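You operate a simulated robot arm through the tools that you are given. There is no shell and no other tool.

You run a simulated robot arm. Do the job below in one go: nothing can be reset, and whatever is moved stays where it is left.

TASK
Cool the mould: heat off, dial to 90, fan on till under 40 C, then set it on the mat.
Fine: Stop the fan when it is cool; the other moulds stay.

The check looks at the end state, three seconds after you hand in, the way a careful person would. Anything else that was tipped, shoved, dropped, spilled or broken makes it a failure.

THE ROBOT
A 6-joint arm with a four-finger gripper, fixed in place. Base frame: the origin is on the floor under the middle of its stand, x ahead of it, y to its left, z up. Units: m, rad, N and s.
With the tool pointing down near the work surface it reaches from about 0.5 to 0.9 m from the base axis. Its first joint turns from -2.897 to 2.897 rad. Payload 3.43 kg.
Tool frame: the origin (TCP) lies between the finger pads and is the grasp point; the fingertips stand 0.03 m ahead of it; z points along the fingers, y is the line along which they close. The gripper opens to 0.12 m; its body begins 0.085 m behind the TCP.
Orientation is told as [roll, pitch, yaw] about the base's x, y, z axes, in that order, counted from this pose: with the fingers straight down and closing along the base's y, the tool's x points along the base's -x, its y along +y and its z along -z.

THE INTERFACE
- The arm moves only by the tool servo_tool. Its argument "motion" is a list of rows, each an object (a shift or turn left out is 0, a gripper value left out holds the last) with "xyz": the shift along the tool's x, y, z in m, a list of three; "rotation": the turn, a rotation vector about the tool's x, y, z in rad, a list of three; "fingers": the closure, from 0 (fully open) to 1 (shut). In form: [{"xyz": [tx, ty, tz], "rotation": [wx, wy, wz], "fingers": fingers}, ...]. A call has 1 to 20 rows; each row shifts and turns the commanded pose from where the row before left it, along the tool's axes as they then stand. A row lasts 0.2 s, in which the tool goes at most 0.05 m and 0.15 rad; a call with a longer step from one row to the next is refused whole, and so is a gripper value outside its range. Where a pose cannot be reached the arm comes as near as it can. A force on the tool above 40 N (or 10 N above the force at the start of the call, whichever is more), or a blocked arm, ends the call early, and 0.2 s more pass. The fingers move at their own pace (about 0.1362 m/s each) and stop on an object; they squeeze with about 27 N. The grip force told is the motor's: it shows also when the fingers shut on nothing. Time passes only in rows, and 0.2 s behind the last, so rows that do not move let the fingers close. It gives the time, the measured TCP pose, the force on the tool (base axes), the opening and the grip force at its end, in the units of the frame above (readings bear some noise), with the torque about the TCP (base axes, N m) and any sound that the robot's microphone picked up, and new pictures: "views" is both (left out), scene, wrist or none.
- Cameras (640 x 400 px; columns grow to the right, rows downward): "scene" is fixed at [0.0513, -0.6507, 1.6126]; the picture's right is [0.50, -0.87, 0.00], its down [-0.54, -0.31, -0.78] and it looks along [0.68, 0.39, -0.62] (base axes); focal length 323 px, centre (320, 200). "wrist" rides on the gripper at [0.071, -0.017, -0.121] in the tool frame; the picture's right is [0.23, 0.97, 0.00], its down [-0.81, 0.19, -0.55] and it looks along [-0.54, 0.13, 0.83] (tool axes); focal length 275 px, centre (320, 200). There is no depth. A picture from a camera that has moved, and an enlarged one, comes with that camera's place and axes in the base frame and with its lens.
- lift_body(by): moves the trunk up (or, below 0, down) by that many m; the arm rides with it, the base frame stays. It gives what a move gives, with no picture.
- zoom(camera, box): a new picture of the part [left, top, right, bottom] of that camera's present view, enlarged. No time passes.
- sign_off(): hands the job in; it is judged then, once.

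Places have to be worked out from the pictures, the camera data and where the tool is seen. Open the gripper and draw the arm clear of the work before you hand the job in, unless the task says otherwise.

The tools are called after "Emit:" as a command line: name --argument value ..., lists and objects as JSON in quotes. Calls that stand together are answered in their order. servo_tool: Moves the arm, as the interface text tells. Its arguments: {"type":"object","properties":{"motion":{"type":"array","items":{"type":"object","properties":{"xyz":{"type":"array","items":{"type":"number"}},"rotation":{"type":"array","items":{"type":"number"}},"fingers":{"type":"number"}}}},"views":{"type":"string","enum":["both","scene","wrist","none"]}},"required":["motion"]} The other tools are called the same way: lift_body (by) moves the trunk up or down; zoom (camera, box) takes an enlarged picture of a part of a camera's view; sign_off () hands the job in.

At the start:

```text
clock: 0.0
tool_pos: [0.3048, -0.3698, 1.2503]
tcp_rot: [-0.001, 0.001, 0.0]
wrist_force: [0.1, -0.2, -0.2]
moment: [0.0, 0.02, -0.01]
finger_gap: 0.12
finger_force: 0.2
trunk travel left (down, up): [-0.2, 0.34]
```

scene: 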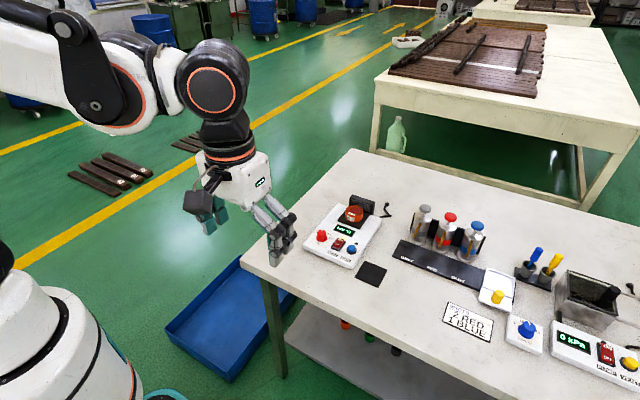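
wrist: 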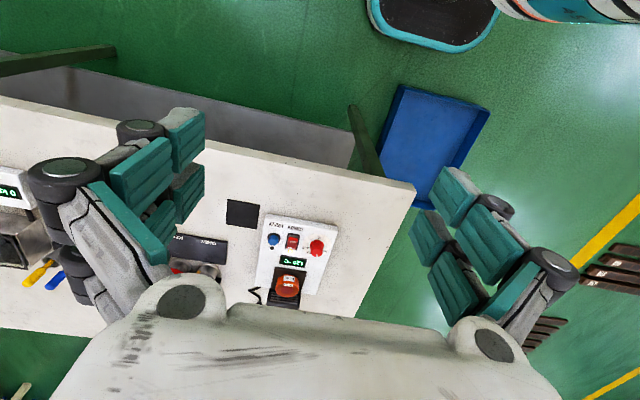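

I'll look closely at the workbench devices first, before moving anything.

Emit:
zoom --camera "scene" --box '[290, 180, 410, 290]'

Emit:
zoom --camera "scene" --box '[390, 190, 640, 390]'

Emit:
zoom --camera "wrist" --box '[220, 190, 360, 310]'

```text
3.64 times, centred on (350, 235) of scene
camera zoom: at [0.0513, -0.6507, 1.6126], right [0.5, -0.87, 0.0], down [-0.54, -0.31, -0.78], along [0.68, 0.39, -0.62], focal length 1175 px, centre (211, 73)
```

zoom: 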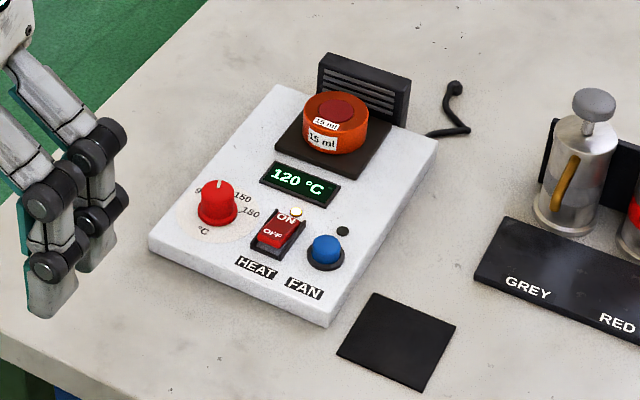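

```text
2.00 times, centred on (515, 290) of scene
camera zoom: at [0.0513, -0.6507, 1.6126], right [0.5, -0.87, 0.0], down [-0.54, -0.31, -0.78], along [0.68, 0.39, -0.62], focal length 646 px, centre (-70, 20)
```

zoom: 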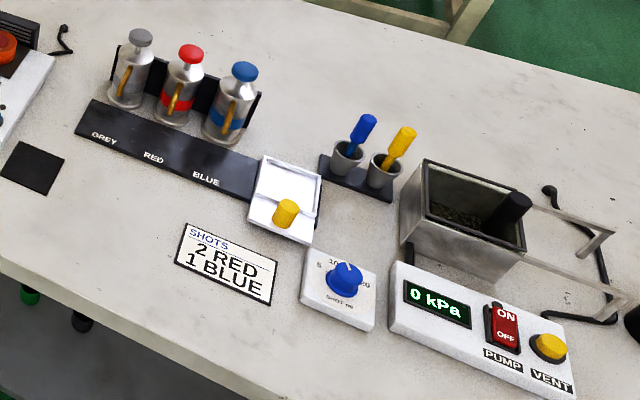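

```text
3.33 times, centred on (290, 250) of wrist
camera zoom: at [0.2332, -0.3863, 1.3708], right [-0.23, 0.97, 0.0], down [0.81, 0.19, 0.55], along [0.54, 0.13, -0.83], focal length 918 px, centre (420, 33)
```

zoom: 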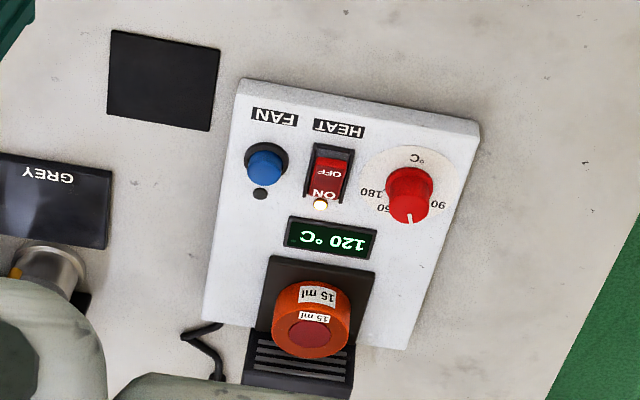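

The bench top works out at z≈0.835. I place the knob near (0.70,-0.283), the rocker near (0.70,-0.344), the fan button near (0.70,-0.391), the mould near (0.82,-0.337) and the mat near (0.667,-0.475). I'll move in above the heater for a closer view, staying well clear of everything.

Emit:
servo_tool --motion '[{"xyz": [-0.035, 0.004, 0.025], "fingers": 0}, {"xyz": [-0.035, 0.004, 0.025]}, {"xyz": [-0.035, 0.004, 0.025]}, {"xyz": [-0.035, 0.004, 0.025]}, {"xyz": [-0.035, 0.004, 0.025]}, {"xyz": [-0.035, 0.004, 0.025]}, {"xyz": [-0.035, 0.004, 0.025]}, {"xyz": [0, 0, 0]}]' --views "both"

```text
clock: 1.8
tool_pos: [0.5531, -0.3442, 1.0764]
tcp_rot: [0.0, 0.001, 0.001]
wrist_force: [-0.5, -0.1, -0.4]
moment: [0.01, 0.01, 0.01]
finger_gap: 0.12
finger_force: 0.1
trunk travel left (down, up): [-0.2, 0.34]
camera wrist: at [0.4805, -0.3598, 1.1963], right [-0.23, 0.97, 0.0], down [0.81, 0.19, 0.55], along [0.54, 0.13, -0.83], focal length 275 px, centre (320, 200)
```

scene: 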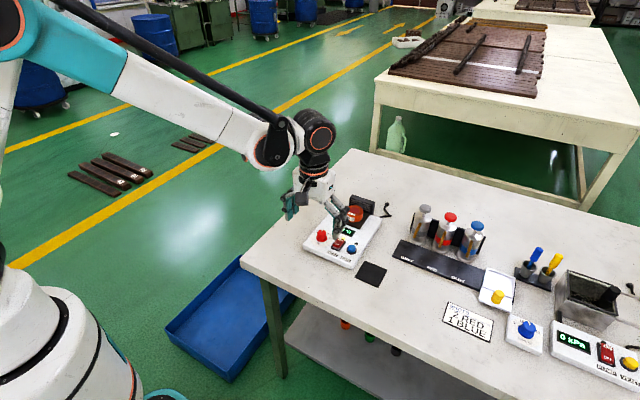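
wrist: 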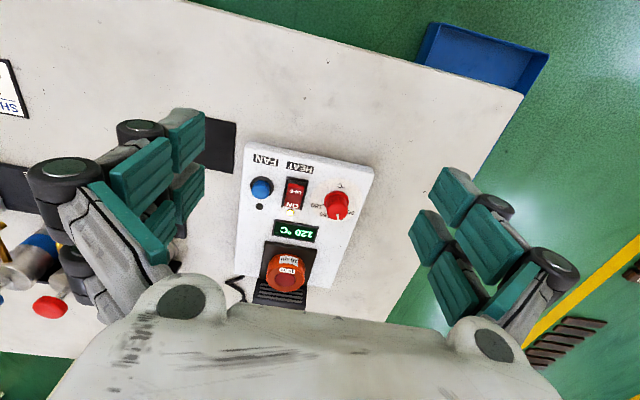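

Emit:
zoom --camera "wrist" --box '[220, 130, 400, 320]'

Emit:
zoom --camera "wrist" --box '[310, 160, 370, 240]'

```text
2.11 times, centred on (310, 225) of wrist
camera zoom: at [0.4805, -0.3598, 1.1963], right [-0.23, 0.97, 0.0], down [0.81, 0.19, 0.55], along [0.54, 0.13, -0.83], focal length 580 px, centre (341, 147)
```

zoom: 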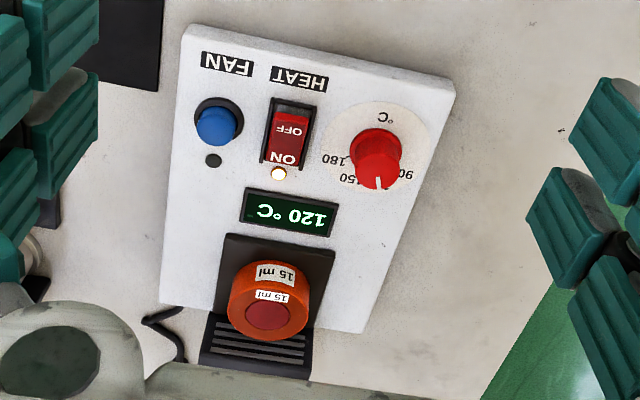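

```text
5.00 times, centred on (340, 200) of wrist
camera zoom: at [0.4805, -0.3598, 1.1963], right [-0.23, 0.97, 0.0], down [0.81, 0.19, 0.55], along [0.54, 0.13, -0.83], focal length 1376 px, centre (220, 200)
```

zoom: 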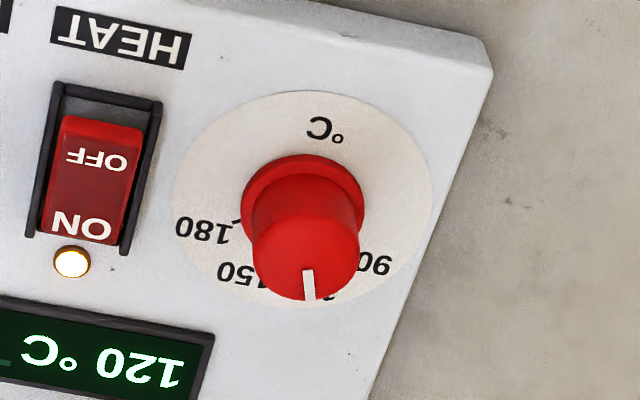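

The dial marks sit at about +58° (90), +20° (120), -18° (150) and -57° (180), and the pointer is at about +20°, so reaching 90 takes roughly 40° CCW as seen from above. I'll shut the fingers in the air to see what shape they make for pressing.

Emit:
servo_tool --motion '[{"fingers": 1}, {"fingers": 1}, {"fingers": 1}, {"fingers": 1}]' --views "both"

Emit:
zoom --camera "scene" --box '[260, 150, 420, 290]'

```text
clock: 2.8
tool_pos: [0.5527, -0.3444, 1.0766]
tcp_rot: [-0.002, 0.0, 0.0]
wrist_force: [0.4, 0.3, -0.4]
moment: [0.0, 0.0, -0.01]
finger_gap: 0.0
finger_force: 27.5
trunk travel left (down, up): [-0.2, 0.34]
camera wrist: at [0.4802, -0.3599, 1.1967], right [-0.23, 0.97, 0.0], down [0.81, 0.19, 0.55], along [0.54, 0.13, -0.83], focal length 275 px, centre (320, 200)
```

scene: 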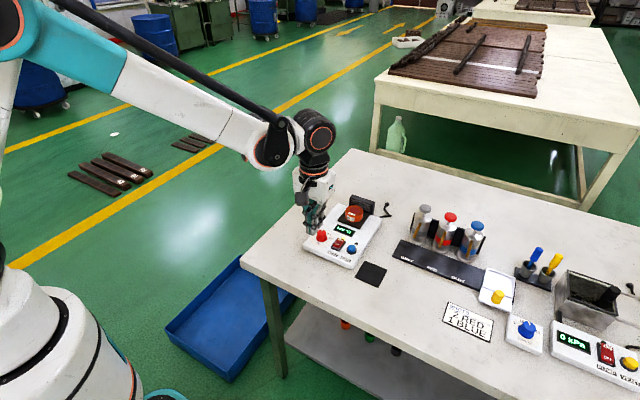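
wrist: 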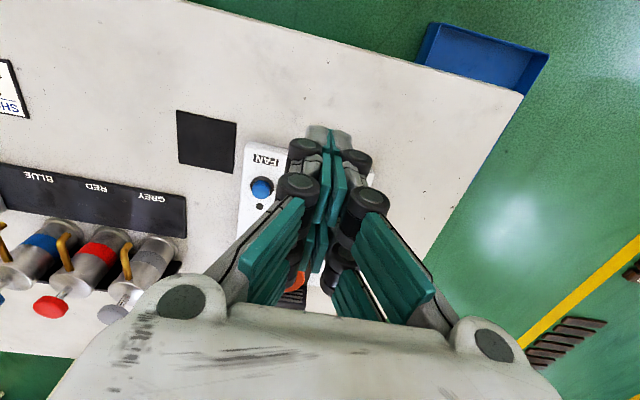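

```text
2.86 times, centred on (340, 220) of scene
camera zoom: at [0.0513, -0.6507, 1.6126], right [0.5, -0.87, 0.0], down [-0.54, -0.31, -0.78], along [0.68, 0.39, -0.62], focal length 923 px, centre (263, 143)
```

zoom: 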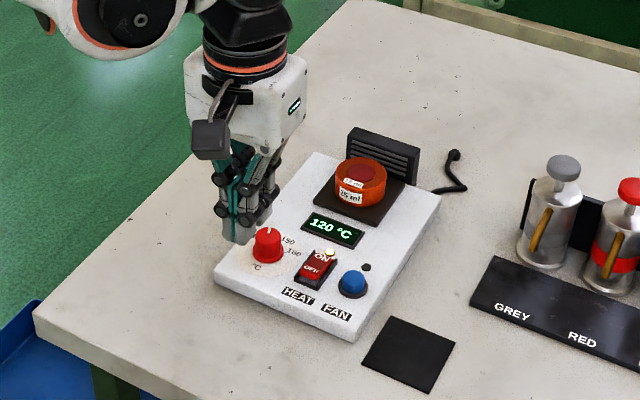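

The fingers close into two tip pairs set along the tool's x axis. I'll zoom in on the tips to measure their footprint.

Emit:
zoom --camera "wrist" --box '[230, 110, 430, 310]'

Emit:
zoom --camera "scene" --box '[285, 160, 355, 250]'

```text
2.00 times, centred on (330, 210) of wrist
camera zoom: at [0.4802, -0.3599, 1.1967], right [-0.23, 0.97, 0.0], down [0.81, 0.19, 0.55], along [0.54, 0.13, -0.83], focal length 551 px, centre (300, 180)
```

zoom: 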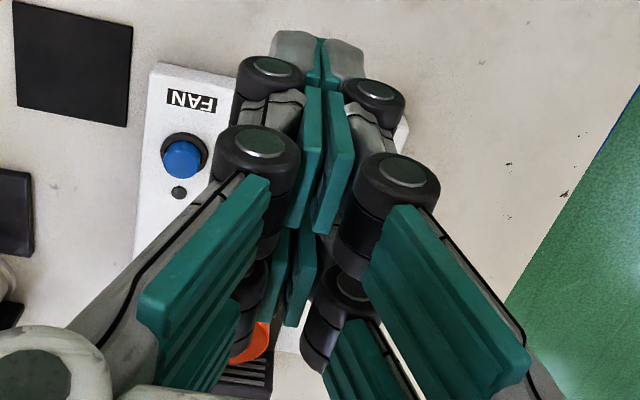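

```text
4.44 times, centred on (320, 205) of scene
camera zoom: at [0.0513, -0.6507, 1.6126], right [0.5, -0.87, 0.0], down [-0.54, -0.31, -0.78], along [0.68, 0.39, -0.62], focal length 1436 px, centre (320, 178)
```

zoom: 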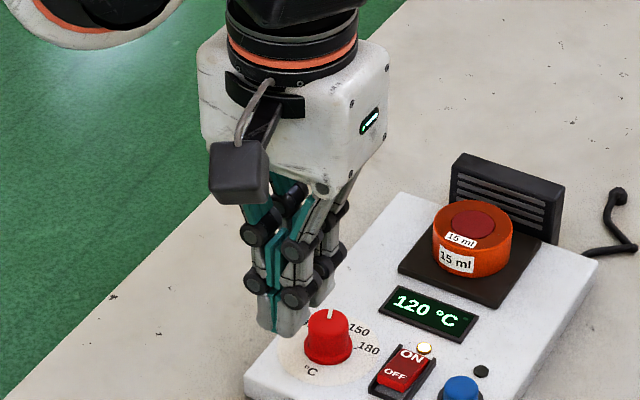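

Each closed tip pair is about 27 mm wide in y and sits about 21 mm either side of the TCP in x. The rocker runs x≈0.677–0.719 with OFF at the near end. I'll move over it and pitch the tool 0.3 rad, so that only the near pair can touch the OFF end.

Emit:
servo_tool --motion '[{"xyz": [-0.0368, -0.0003, 0.0235], "fingers": 1}, {"xyz": [-0.0368, -0.0003, 0.0235]}, {"xyz": [-0.0368, -0.0003, 0.0235]}, {"xyz": [-0.0368, -0.0003, 0.0235]}, {"rotation": [0, -0.15, 0]}, {"rotation": [0, -0.15, 0]}, {}]' --views "both"

Emit:
zoom --camera "scene" --box '[290, 170, 400, 280]'

Emit:
zoom --camera "wrist" --box '[220, 80, 440, 280]'

```text
clock: 4.4
tool_pos: [0.6982, -0.3445, 0.9811]
tcp_rot: [-0.001, -0.301, 0.0]
wrist_force: [-0.1, 0.2, 0.3]
moment: [-0.03, -0.01, 0.01]
finger_gap: 0.0
finger_force: 26.6
trunk travel left (down, up): [-0.2, 0.34]
camera wrist: at [0.5927, -0.3608, 1.0743], right [-0.22, 0.97, -0.07], down [0.61, 0.19, 0.77], along [0.76, 0.13, -0.64], focal length 275 px, centre (320, 200)
```

scene: 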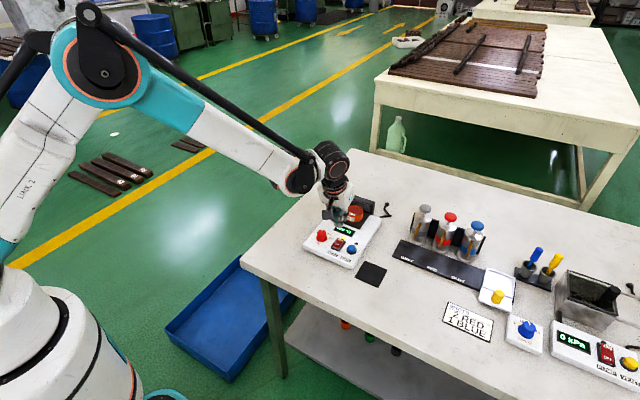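
wrist: 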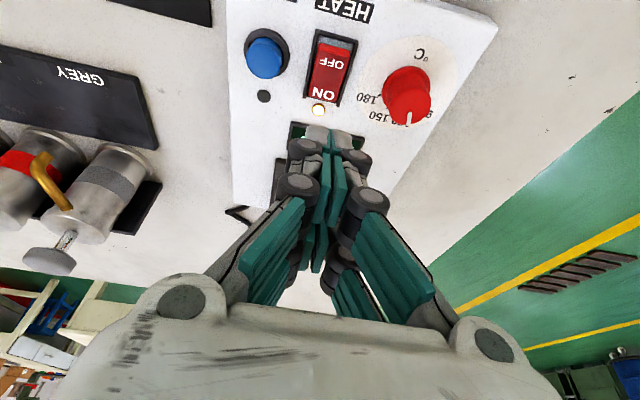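

```text
3.64 times, centred on (345, 225) of scene
camera zoom: at [0.0513, -0.6507, 1.6126], right [0.5, -0.87, 0.0], down [-0.54, -0.31, -0.78], along [0.68, 0.39, -0.62], focal length 1175 px, centre (229, 109)
```

zoom: 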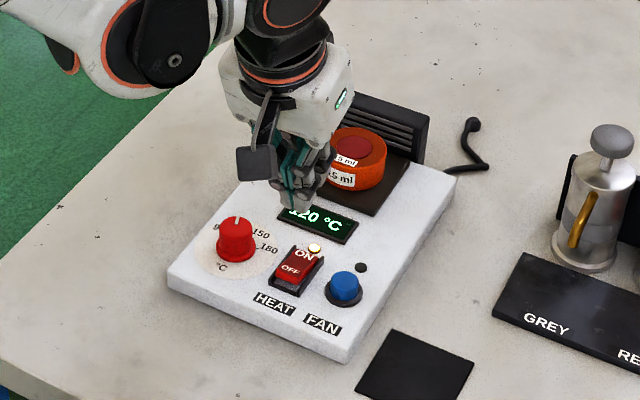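

```text
2.00 times, centred on (330, 180) of wrist
camera zoom: at [0.5927, -0.3608, 1.0743], right [-0.22, 0.97, -0.07], down [0.61, 0.19, 0.77], along [0.76, 0.13, -0.64], focal length 551 px, centre (300, 240)
```

zoom: 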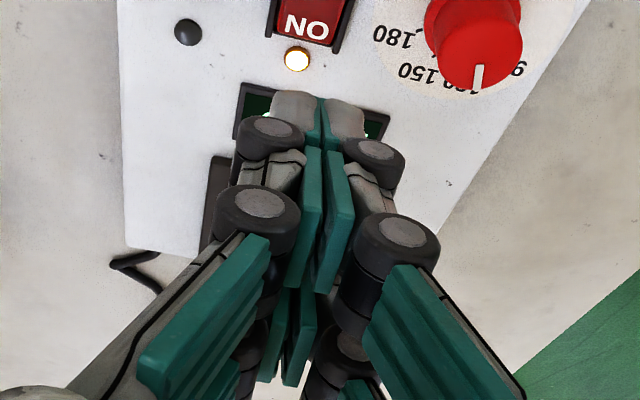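

The view agrees with my estimate: the rocker spans x≈0.671–0.718 at y≈-0.3455, and the low tip edge will land about 20 mm nearer than the TCP. I'll go down to just above the OFF end and look.

Emit:
servo_tool --motion '[{"xyz": [0.0102, -0.0005, 0.0305], "fingers": 1}, {"xyz": [0.0102, -0.0005, 0.0305]}, {}]' --views "both"

Emit:
zoom --camera "scene" --box '[300, 190, 380, 270]'

Emit:
zoom --camera "wrist" --box '[240, 60, 420, 220]'

```text
clock: 5.2
tool_pos: [0.695, -0.3462, 0.9156]
tcp_rot: [0.0, -0.301, 0.0]
wrist_force: [1.4, -1.8, 6.2]
moment: [-0.02, 0.03, 0.02]
finger_gap: 0.0062
finger_force: 33.5
trunk travel left (down, up): [-0.2, 0.34]
camera wrist: at [0.5911, -0.3623, 1.0101], right [-0.22, 0.97, -0.07], down [0.61, 0.19, 0.77], along [0.76, 0.13, -0.64], focal length 275 px, centre (320, 200)
```

scene: 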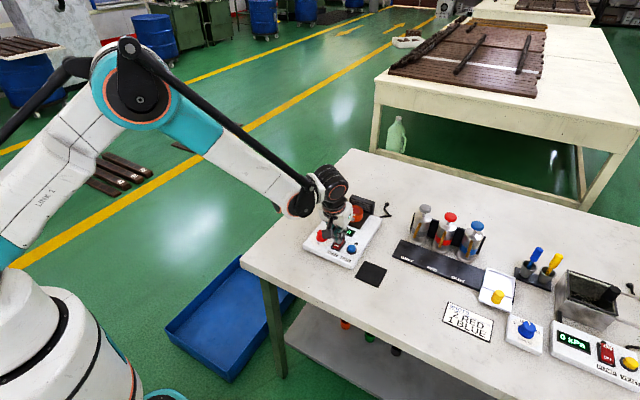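
wrist: 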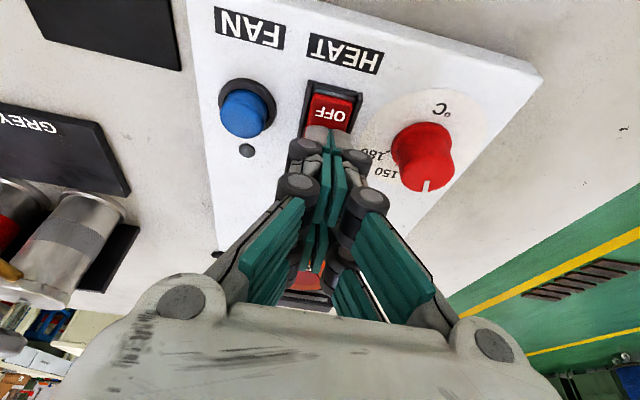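

```text
5.00 times, centred on (340, 230) of scene
camera zoom: at [0.0513, -0.6507, 1.6126], right [0.5, -0.87, 0.0], down [-0.54, -0.31, -0.78], along [0.68, 0.39, -0.62], focal length 1616 px, centre (220, 50)
```

zoom: 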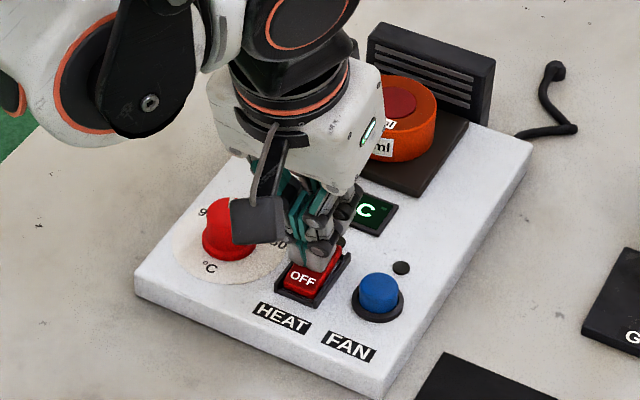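

```text
2.50 times, centred on (330, 140) of wrist
camera zoom: at [0.5911, -0.3623, 1.0101], right [-0.22, 0.97, -0.07], down [0.61, 0.19, 0.77], along [0.76, 0.13, -0.64], focal length 688 px, centre (295, 350)
```

zoom: 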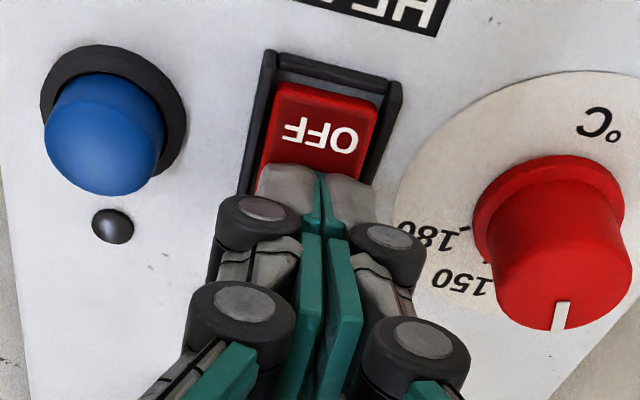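

The tips touched the rocker near its middle (6 N on the tool). I'll lift a little, shift about 11 mm toward the robot onto the OFF end, and press down gently.

Emit:
servo_tool --motion '[{"xyz": [-0.0035, 0, -0.0115], "fingers": 1}, {"xyz": [0.0105, -0.001, -0.0033]}, {"xyz": [0.003, 0, 0.0095]}, {"xyz": [0.0009, 0, 0.0029]}, {"xyz": [0.0009, 0, 0.0029]}, {}]' --views "both"

Emit:
zoom --camera "wrist" --box '[240, 60, 420, 220]'

Emit:
zoom --camera "scene" --box '[300, 190, 380, 270]'

```text
clock: 6.6
tool_pos: [0.6841, -0.3466, 0.9144]
tcp_rot: [-0.001, -0.3, 0.0]
wrist_force: [1.9, -0.8, 10.6]
moment: [-0.04, 0.14, 0.01]
finger_gap: 0.006
finger_force: 33.3
trunk travel left (down, up): [-0.2, 0.34]
camera wrist: at [0.5801, -0.3623, 1.0078], right [-0.22, 0.97, -0.07], down [0.61, 0.19, 0.77], along [0.76, 0.13, -0.64], focal length 275 px, centre (320, 200)
```

scene: 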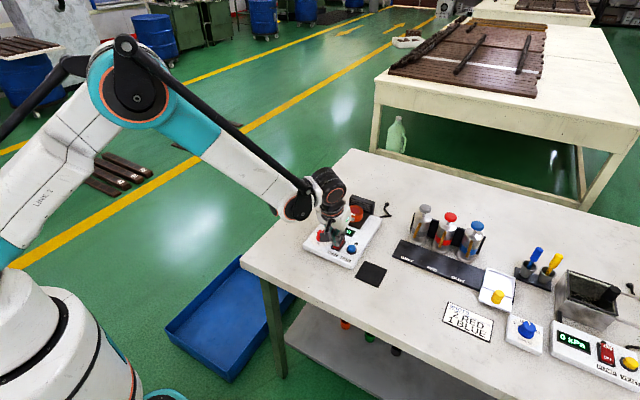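
wrist: 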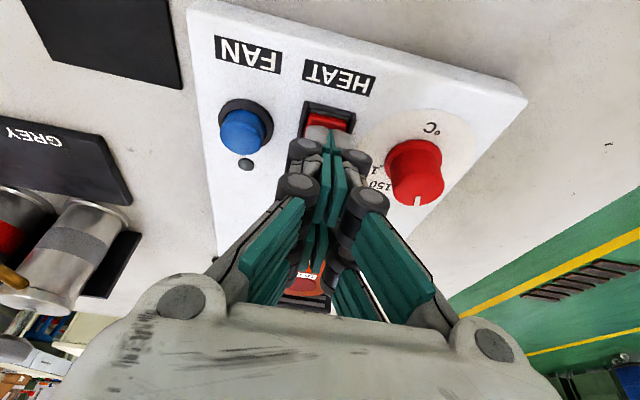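

```text
2.50 times, centred on (330, 140) of wrist
camera zoom: at [0.5801, -0.3623, 1.0078], right [-0.22, 0.97, -0.07], down [0.61, 0.19, 0.77], along [0.76, 0.13, -0.64], focal length 688 px, centre (295, 350)
```

zoom: 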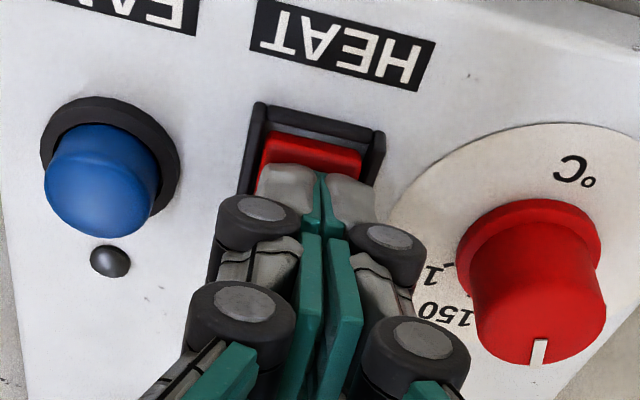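

```text
5.00 times, centred on (340, 230) of scene
camera zoom: at [0.0513, -0.6507, 1.6126], right [0.5, -0.87, 0.0], down [-0.54, -0.31, -0.78], along [0.68, 0.39, -0.62], focal length 1616 px, centre (220, 50)
```

zoom: 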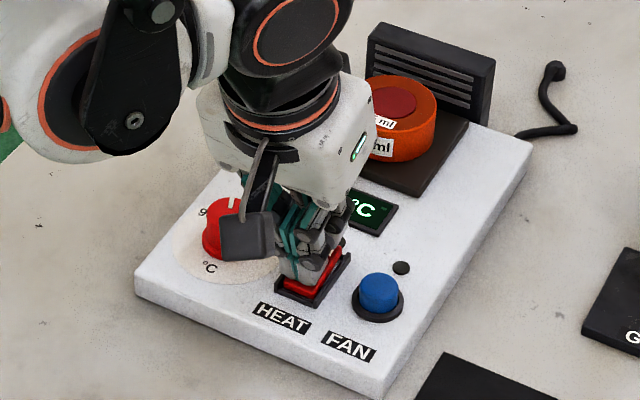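

Contact is now on the OFF end at 10 N, with no click reported yet. I'll press a few mm further, staying under the force limit.

Emit:
servo_tool --motion '[{"xyz": [0.0009, 0, 0.0029], "fingers": 1}, {"xyz": [0.0009, 0, 0.0029]}, {}]' --views "both"

Emit:
zoom --camera "wrist" --box '[240, 60, 420, 220]'

Emit:
zoom --camera "scene" --box '[300, 190, 380, 270]'

```text
clock: 7.0
tool_pos: [0.6843, -0.3468, 0.9136]
tcp_rot: [-0.001, -0.304, 0.0]
wrist_force: [-5.3, 2.9, 25.3]
moment: [0.11, 0.52, -0.02]
finger_gap: 0.0057
finger_force: 32.9
trunk travel left (down, up): [-0.2, 0.34]
stopped in row 2: the force on the tool passed its limit at 45 N (the readings are from after the stop); the commanded pose is now the measured one
camera wrist: at [0.5796, -0.3622, 1.0074], right [-0.22, 0.97, -0.07], down [0.61, 0.19, 0.77], along [0.76, 0.13, -0.63], focal length 275 px, centre (320, 200)
```

scene: 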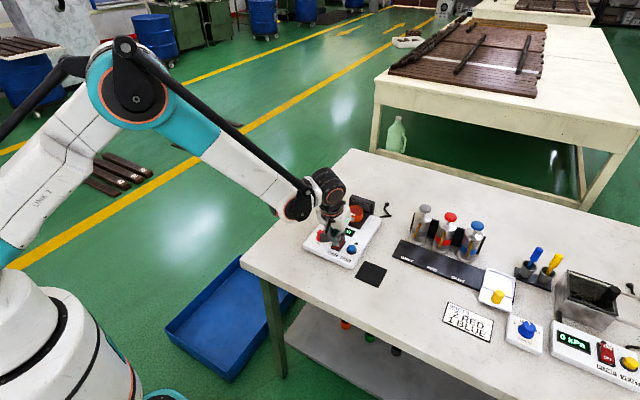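
wrist: 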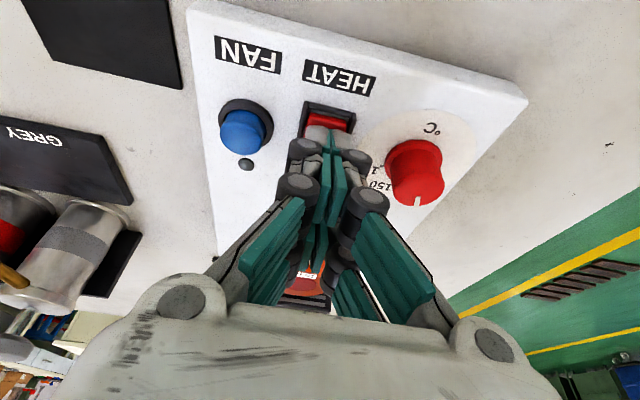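

```text
2.50 times, centred on (330, 140) of wrist
camera zoom: at [0.5796, -0.3622, 1.0074], right [-0.22, 0.97, -0.07], down [0.61, 0.19, 0.77], along [0.76, 0.13, -0.63], focal length 688 px, centre (295, 350)
```

zoom: 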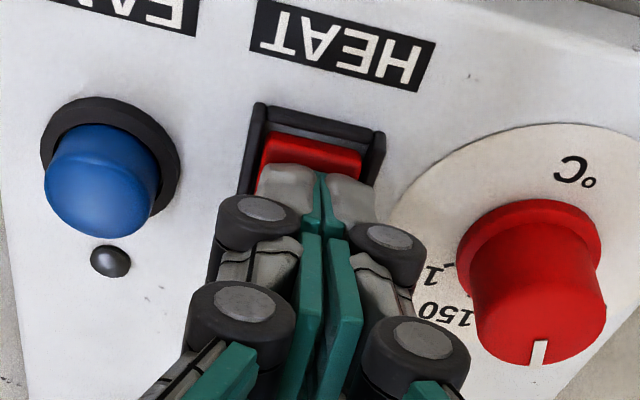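

```text
5.00 times, centred on (340, 230) of scene
camera zoom: at [0.0513, -0.6507, 1.6126], right [0.5, -0.87, 0.0], down [-0.54, -0.31, -0.78], along [0.68, 0.39, -0.62], focal length 1616 px, centre (220, 50)
```

zoom: 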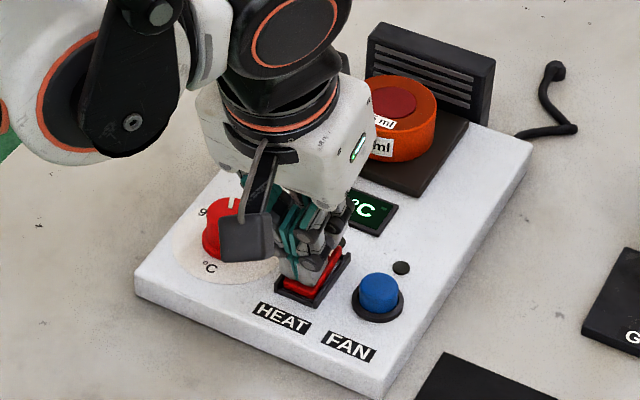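

It stopped firmly at 45 N, so either the rocker is fully down or the tips are on the bezel. I'll back off and check the rocker and its lamp.

Emit:
servo_tool --motion '[{"xyz": [-0.006, 0, -0.019], "fingers": 1}, {"xyz": [0.012, 0, -0.04]}, {"xyz": [0.02, 0, -0.04]}, {}]' --views "both"

Emit:
zoom --camera "wrist" --box '[220, 0, 440, 150]'

Emit:
zoom --camera "scene" --box '[300, 190, 380, 270]'

```text
clock: 8.1
tool_pos: [0.6349, -0.3447, 1.0017]
tcp_rot: [0.0, -0.303, -0.002]
wrist_force: [0.4, 0.1, 0.3]
moment: [0.02, -0.01, 0.0]
finger_gap: 0.0
finger_force: 33.5
trunk travel left (down, up): [-0.2, 0.34]
camera wrist: at [0.5301, -0.3615, 1.0949], right [-0.22, 0.97, -0.07], down [0.61, 0.19, 0.77], along [0.76, 0.13, -0.64], focal length 275 px, centre (320, 200)
```

scene: 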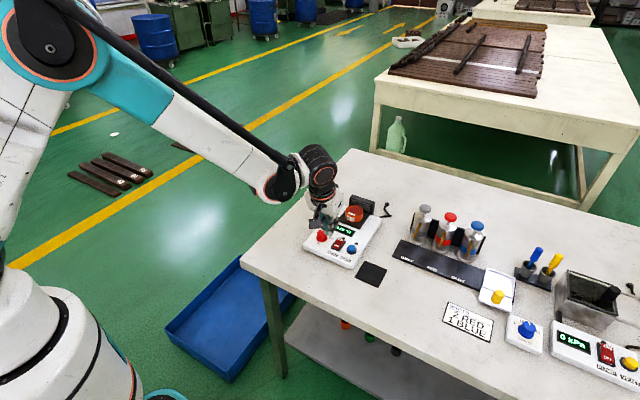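
wrist: 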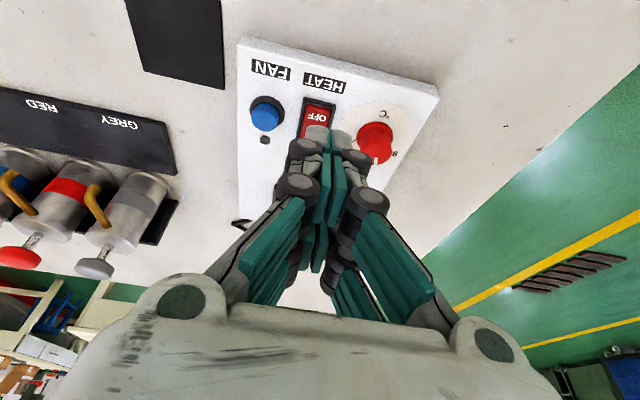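

```text
2.67 times, centred on (330, 75) of wrist
camera zoom: at [0.5301, -0.3615, 1.0949], right [-0.22, 0.97, -0.07], down [0.61, 0.19, 0.77], along [0.76, 0.13, -0.64], focal length 734 px, centre (293, 533)
```

zoom: 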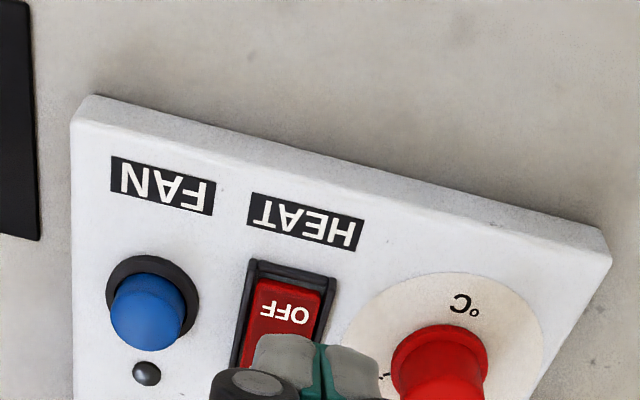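

```text
5.00 times, centred on (340, 230) of scene
camera zoom: at [0.0513, -0.6507, 1.6126], right [0.5, -0.87, 0.0], down [-0.54, -0.31, -0.78], along [0.68, 0.39, -0.62], focal length 1616 px, centre (220, 50)
```

zoom: 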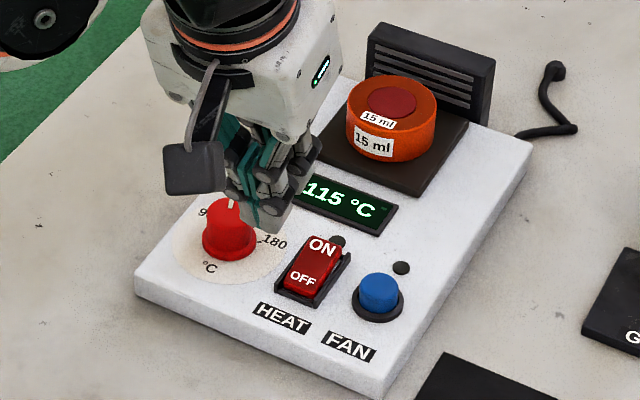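

Heat is off: the lamp is dark, the rocker has flipped, and the display is falling at 115 °C. For the dial I'll bring the tool upright above the knob and yaw it -90°, so the fingers close along x and stay clear of the rocker, then half open them.

Emit:
servo_tool --motion '[{"rotation": [0, 0.15, 0], "fingers": 1}, {"rotation": [0, 0.152, 0]}, {"xyz": [-0.03, 0.031, 0], "fingers": 0.33}, {"xyz": [-0.03, 0.031, 0]}, {"rotation": [0, 0, 0.1428]}, {"rotation": [0, 0, 0.1428]}, {"rotation": [0, 0, 0.1428]}, {"rotation": [0, 0, 0.1428]}, {"rotation": [0, 0, 0.1428]}, {"rotation": [0, 0, 0.1428]}, {"rotation": [0, 0, 0.1428]}, {"rotation": [0, 0, 0.1428]}, {"rotation": [0, 0, 0.1428]}, {"rotation": [0, 0, 0.1428]}, {"rotation": [0, 0, 0.1428]}, {}]' --views "both"

Emit:
zoom --camera "wrist" --box '[200, 80, 440, 260]'

Emit:
zoom --camera "scene" --box '[280, 170, 390, 280]'

```text
refused: row 2 steps farther than a row can; nothing moved
```

```text
2.22 times, centred on (320, 170) of wrist
camera zoom: at [0.5301, -0.3615, 1.0949], right [-0.22, 0.97, -0.07], down [0.61, 0.19, 0.77], along [0.76, 0.13, -0.64], focal length 612 px, centre (320, 267)
```

zoom: 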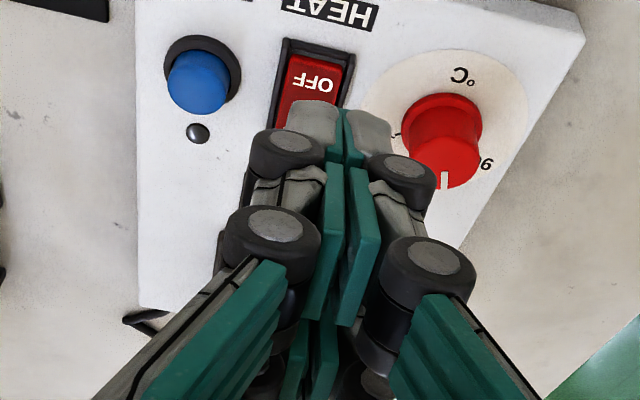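

```text
3.64 times, centred on (335, 225) of scene
camera zoom: at [0.0513, -0.6507, 1.6126], right [0.5, -0.87, 0.0], down [-0.54, -0.31, -0.78], along [0.68, 0.39, -0.62], focal length 1175 px, centre (266, 109)
```

zoom: 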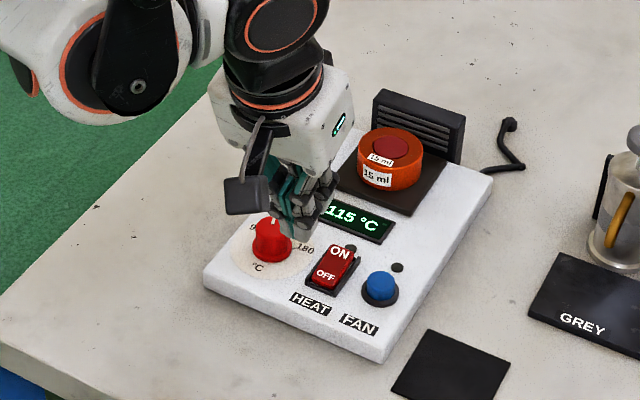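

The call was refused because row 2 turned slightly past the 0.15 rad limit, and nothing moved. I'll send the same move again with smaller turns.

Emit:
servo_tool --motion '[{"rotation": [0, 0.1, 0], "fingers": 1}, {"rotation": [0, 0.1, 0]}, {"rotation": [0, 0.102, 0]}, {"xyz": [-0.03, 0.031, 0], "fingers": 0.33}, {"xyz": [-0.03, 0.031, 0]}, {"rotation": [0, 0, 0.1428]}, {"rotation": [0, 0, 0.1428]}, {"rotation": [0, 0, 0.1428]}, {"rotation": [0, 0, 0.1428]}, {"rotation": [0, 0, 0.1428]}, {"rotation": [0, 0, 0.1428]}, {"rotation": [0, 0, 0.1428]}, {"rotation": [0, 0, 0.1428]}, {"rotation": [0, 0, 0.1428]}, {"rotation": [0, 0, 0.1428]}, {"rotation": [0, 0, 0.1428]}, {}]' --views "both"

Emit:
zoom --camera "wrist" --box '[200, 80, 440, 260]'

Emit:
zoom --camera "scene" --box '[280, 170, 390, 280]'

```text
clock: 11.7
tool_pos: [0.6927, -0.2841, 0.9984]
tcp_rot: [0.0, 0.001, -1.572]
wrist_force: [1.1, -0.7, -0.1]
moment: [0.01, 0.01, 0.0]
finger_gap: 0.0803
finger_force: 0.0
trunk travel left (down, up): [-0.2, 0.34]
camera wrist: at [0.6743, -0.2124, 1.1184], right [0.97, 0.23, 0.0], down [0.19, -0.81, 0.55], along [0.13, -0.54, -0.83], focal length 275 px, centre (320, 200)
```

scene: 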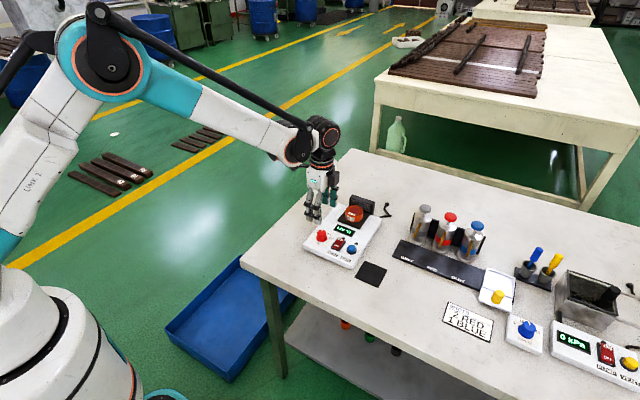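
wrist: 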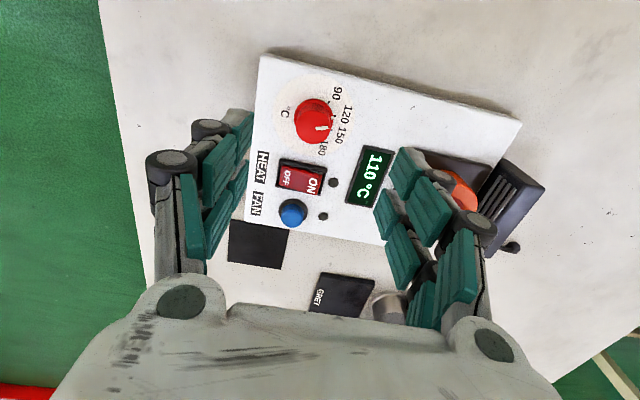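

```text
2.22 times, centred on (320, 170) of wrist
camera zoom: at [0.6743, -0.2124, 1.1184], right [0.97, 0.23, 0.0], down [0.19, -0.81, 0.55], along [0.13, -0.54, -0.83], focal length 612 px, centre (320, 267)
```

zoom: 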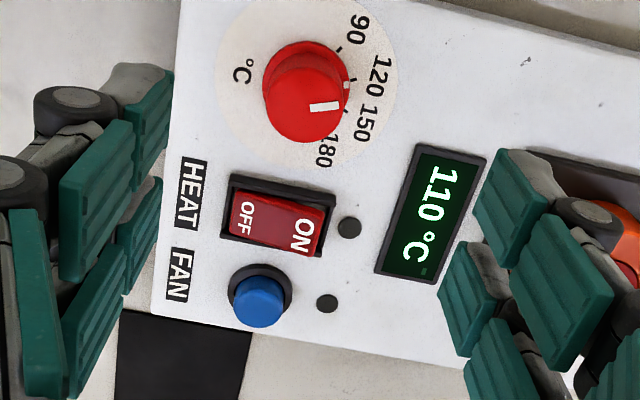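

```text
3.64 times, centred on (335, 225) of scene
camera zoom: at [0.0513, -0.6507, 1.6126], right [0.5, -0.87, 0.0], down [-0.54, -0.31, -0.78], along [0.68, 0.39, -0.62], focal length 1175 px, centre (266, 109)
```

zoom: 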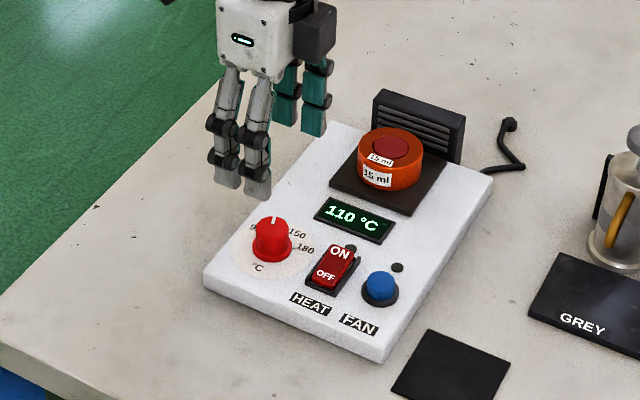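

With two close views I triangulate the knob axis at about (0.687,-0.2855), with the panel at about z=0.873, a bit higher than I first thought. I'll centre over it and go down 55 mm, keeping the open tips clear of the panel.

Emit:
servo_tool --motion '[{"xyz": [-0.0014, -0.0057, 0.02], "fingers": 0.33}, {"xyz": [0, 0, 0.035]}, {}]' --views "both"

Emit:
zoom --camera "wrist" --box '[180, 60, 460, 260]'

Emit:
zoom --camera "scene" --box '[285, 190, 365, 270]'

```text
clock: 12.4
tool_pos: [0.6878, -0.2864, 0.9418]
tcp_rot: [0.0, 0.0, -1.569]
wrist_force: [-0.1, 0.4, 0.4]
moment: [0.01, 0.02, 0.02]
finger_gap: 0.0803
finger_force: 0.0
trunk travel left (down, up): [-0.2, 0.34]
camera wrist: at [0.6705, -0.214, 1.0621], right [0.97, 0.23, 0.0], down [0.19, -0.81, 0.55], along [0.13, -0.54, -0.83], focal length 275 px, centre (320, 200)
```

scene: 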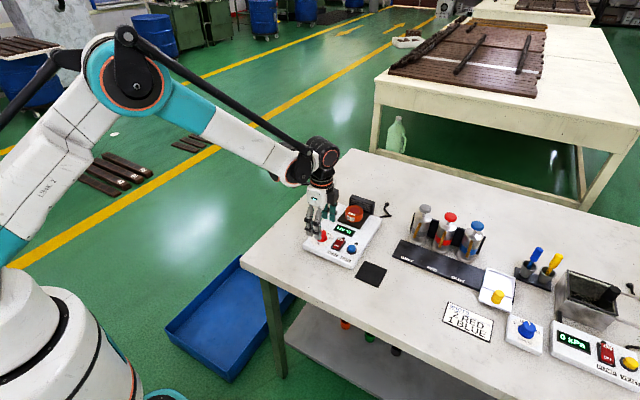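
wrist: 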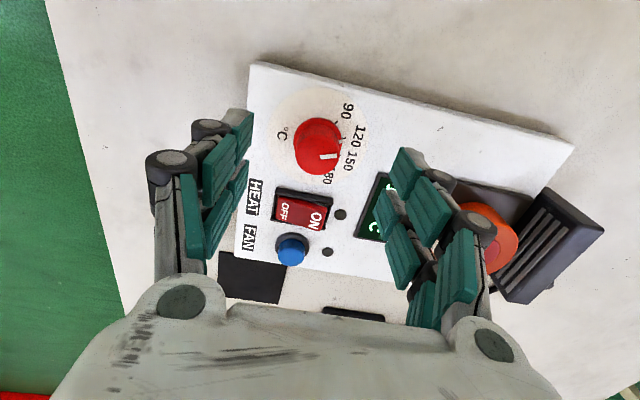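

```text
2.00 times, centred on (320, 160) of wrist
camera zoom: at [0.6705, -0.214, 1.0621], right [0.97, 0.23, 0.0], down [0.19, -0.81, 0.55], along [0.13, -0.54, -0.83], focal length 551 px, centre (320, 280)
```

zoom: 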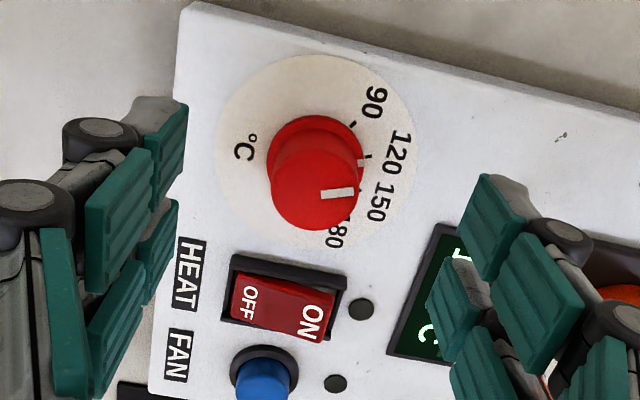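

```text
5.00 times, centred on (325, 230) of scene
camera zoom: at [0.0513, -0.6507, 1.6126], right [0.5, -0.87, 0.0], down [-0.54, -0.31, -0.78], along [0.68, 0.39, -0.62], focal length 1616 px, centre (295, 50)
```

zoom: 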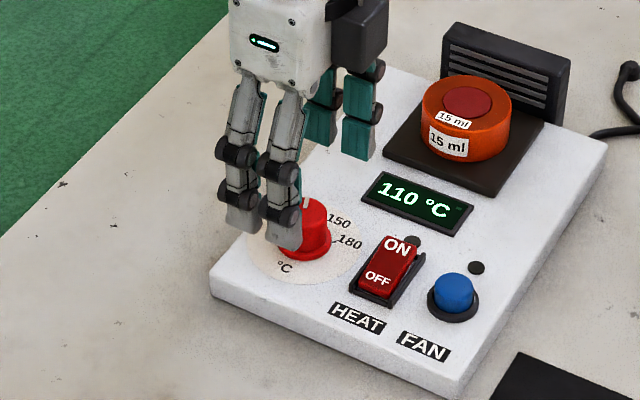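

The flange now triangulates at (0.686,-0.2875) and z≈0.875, with the knob top near 0.897. I'll trim by 2 mm, lower the tips to about 5 mm above the panel, and close gently on the knob.

Emit:
servo_tool --motion '[{"xyz": [-0.001, -0.0018, 0.015], "fingers": 0.33}, {"xyz": [0, 0, 0.017]}, {}]' --views "both"

Emit:
zoom --camera "wrist" --box '[180, 60, 460, 260]'

Emit:
zoom --camera "scene" --box '[285, 190, 365, 270]'

```text
clock: 13.2
tool_pos: [0.6838, -0.287, 0.9111]
tcp_rot: [-0.001, -0.001, -1.57]
wrist_force: [0.0, -0.3, 0.0]
moment: [-0.01, 0.03, -0.03]
finger_gap: 0.0806
finger_force: 0.0
trunk travel left (down, up): [-0.2, 0.34]
camera wrist: at [0.6664, -0.2145, 1.0315], right [0.97, 0.23, 0.0], down [0.19, -0.81, 0.55], along [0.13, -0.54, -0.83], focal length 275 px, centre (320, 200)
```

scene: 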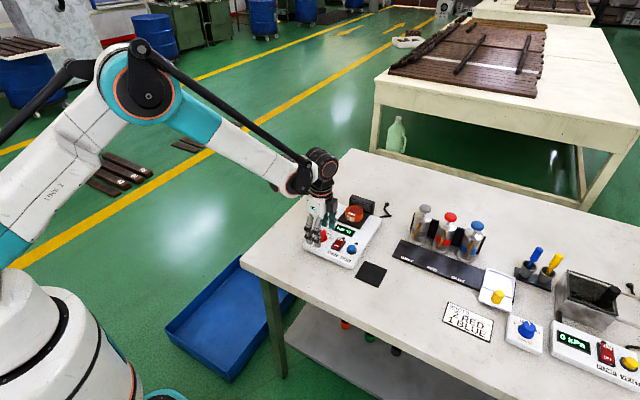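
wrist: 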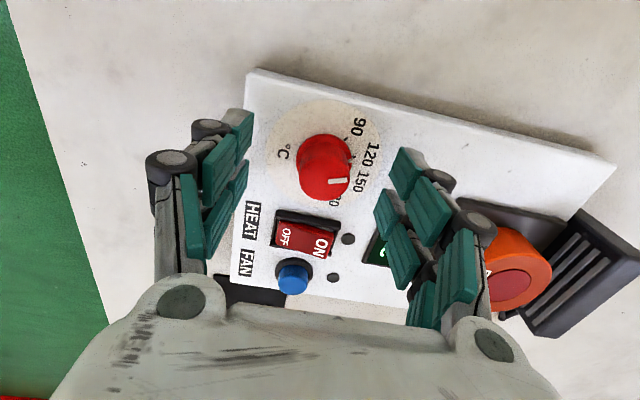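

```text
2.00 times, centred on (320, 160) of wrist
camera zoom: at [0.6664, -0.2145, 1.0315], right [0.97, 0.23, 0.0], down [0.19, -0.81, 0.55], along [0.13, -0.54, -0.83], focal length 551 px, centre (320, 280)
```

zoom: 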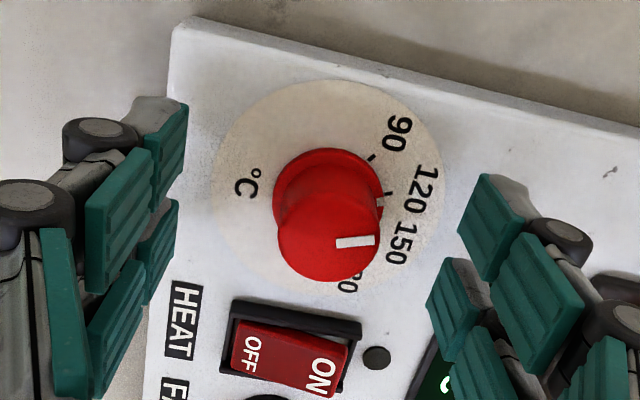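

```text
5.00 times, centred on (325, 230) of scene
camera zoom: at [0.0513, -0.6507, 1.6126], right [0.5, -0.87, 0.0], down [-0.54, -0.31, -0.78], along [0.68, 0.39, -0.62], focal length 1616 px, centre (295, 50)
```

zoom: 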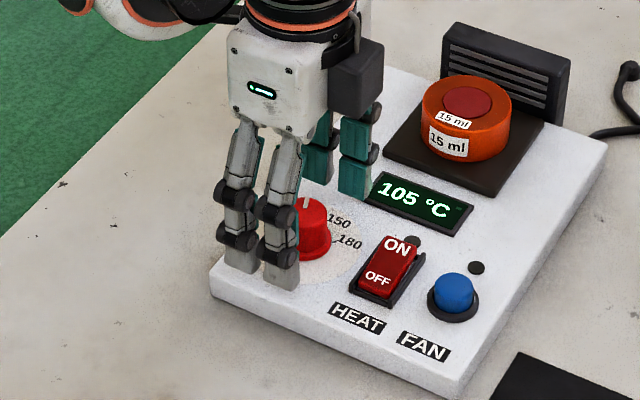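

The knob is centred at about (0.6865,-0.2875), so I'll shift +2.7 mm in x and 3 mm lower. Then I'll close on it and read the gap and forces.

Emit:
servo_tool --motion '[{"xyz": [0, 0.0027, 0.003], "fingers": 0.33}, {"fingers": 0.55}, {"fingers": 0.7}, {"fingers": 0.8}, {"fingers": 1}, {"fingers": 1}]' --views "both"

Emit:
zoom --camera "wrist" --box '[180, 60, 460, 260]'

Emit:
zoom --camera "scene" --box '[285, 190, 365, 270]'

```text
clock: 14.7
tool_pos: [0.6869, -0.2865, 0.9072]
tcp_rot: [0.003, 0.0, -1.569]
wrist_force: [10.7, -3.8, 6.0]
moment: [-0.1, -0.39, 0.01]
finger_gap: 0.0274
finger_force: 45.0
trunk travel left (down, up): [-0.2, 0.34]
camera wrist: at [0.6692, -0.2146, 1.0286], right [0.97, 0.23, 0.0], down [0.19, -0.81, 0.55], along [0.13, -0.54, -0.83], focal length 275 px, centre (320, 200)
```

scene: 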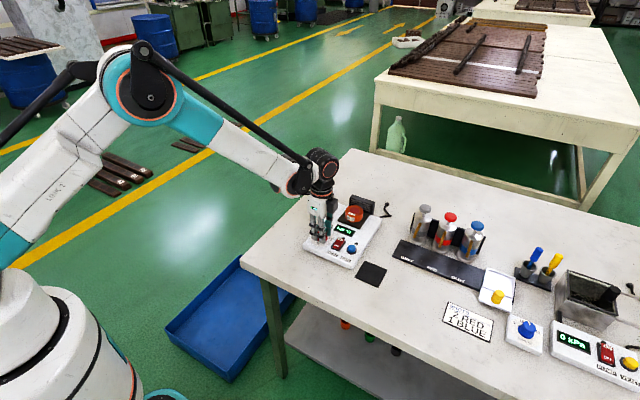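
wrist: 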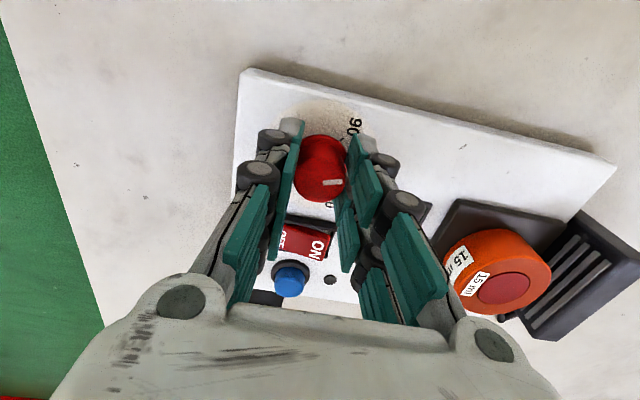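

```text
2.00 times, centred on (320, 160) of wrist
camera zoom: at [0.6692, -0.2146, 1.0286], right [0.97, 0.23, 0.0], down [0.19, -0.81, 0.55], along [0.13, -0.54, -0.83], focal length 551 px, centre (320, 280)
```

zoom: 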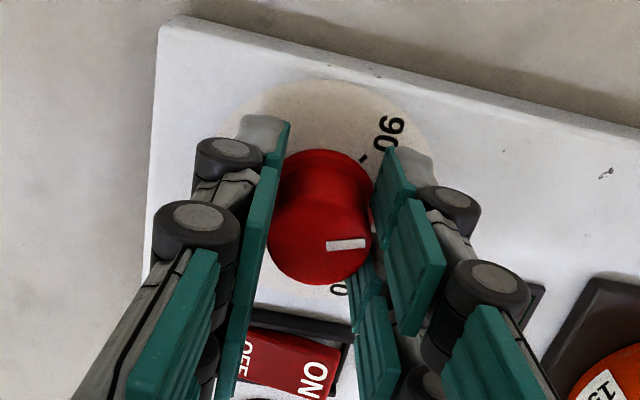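

```text
5.00 times, centred on (325, 230) of scene
camera zoom: at [0.0513, -0.6507, 1.6126], right [0.5, -0.87, 0.0], down [-0.54, -0.31, -0.78], along [0.68, 0.39, -0.62], focal length 1616 px, centre (295, 50)
```

zoom: 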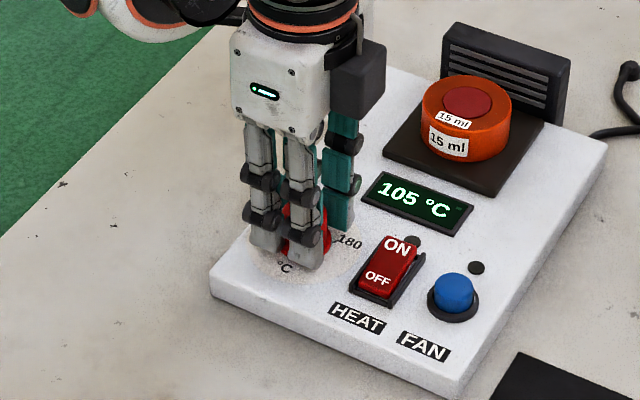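

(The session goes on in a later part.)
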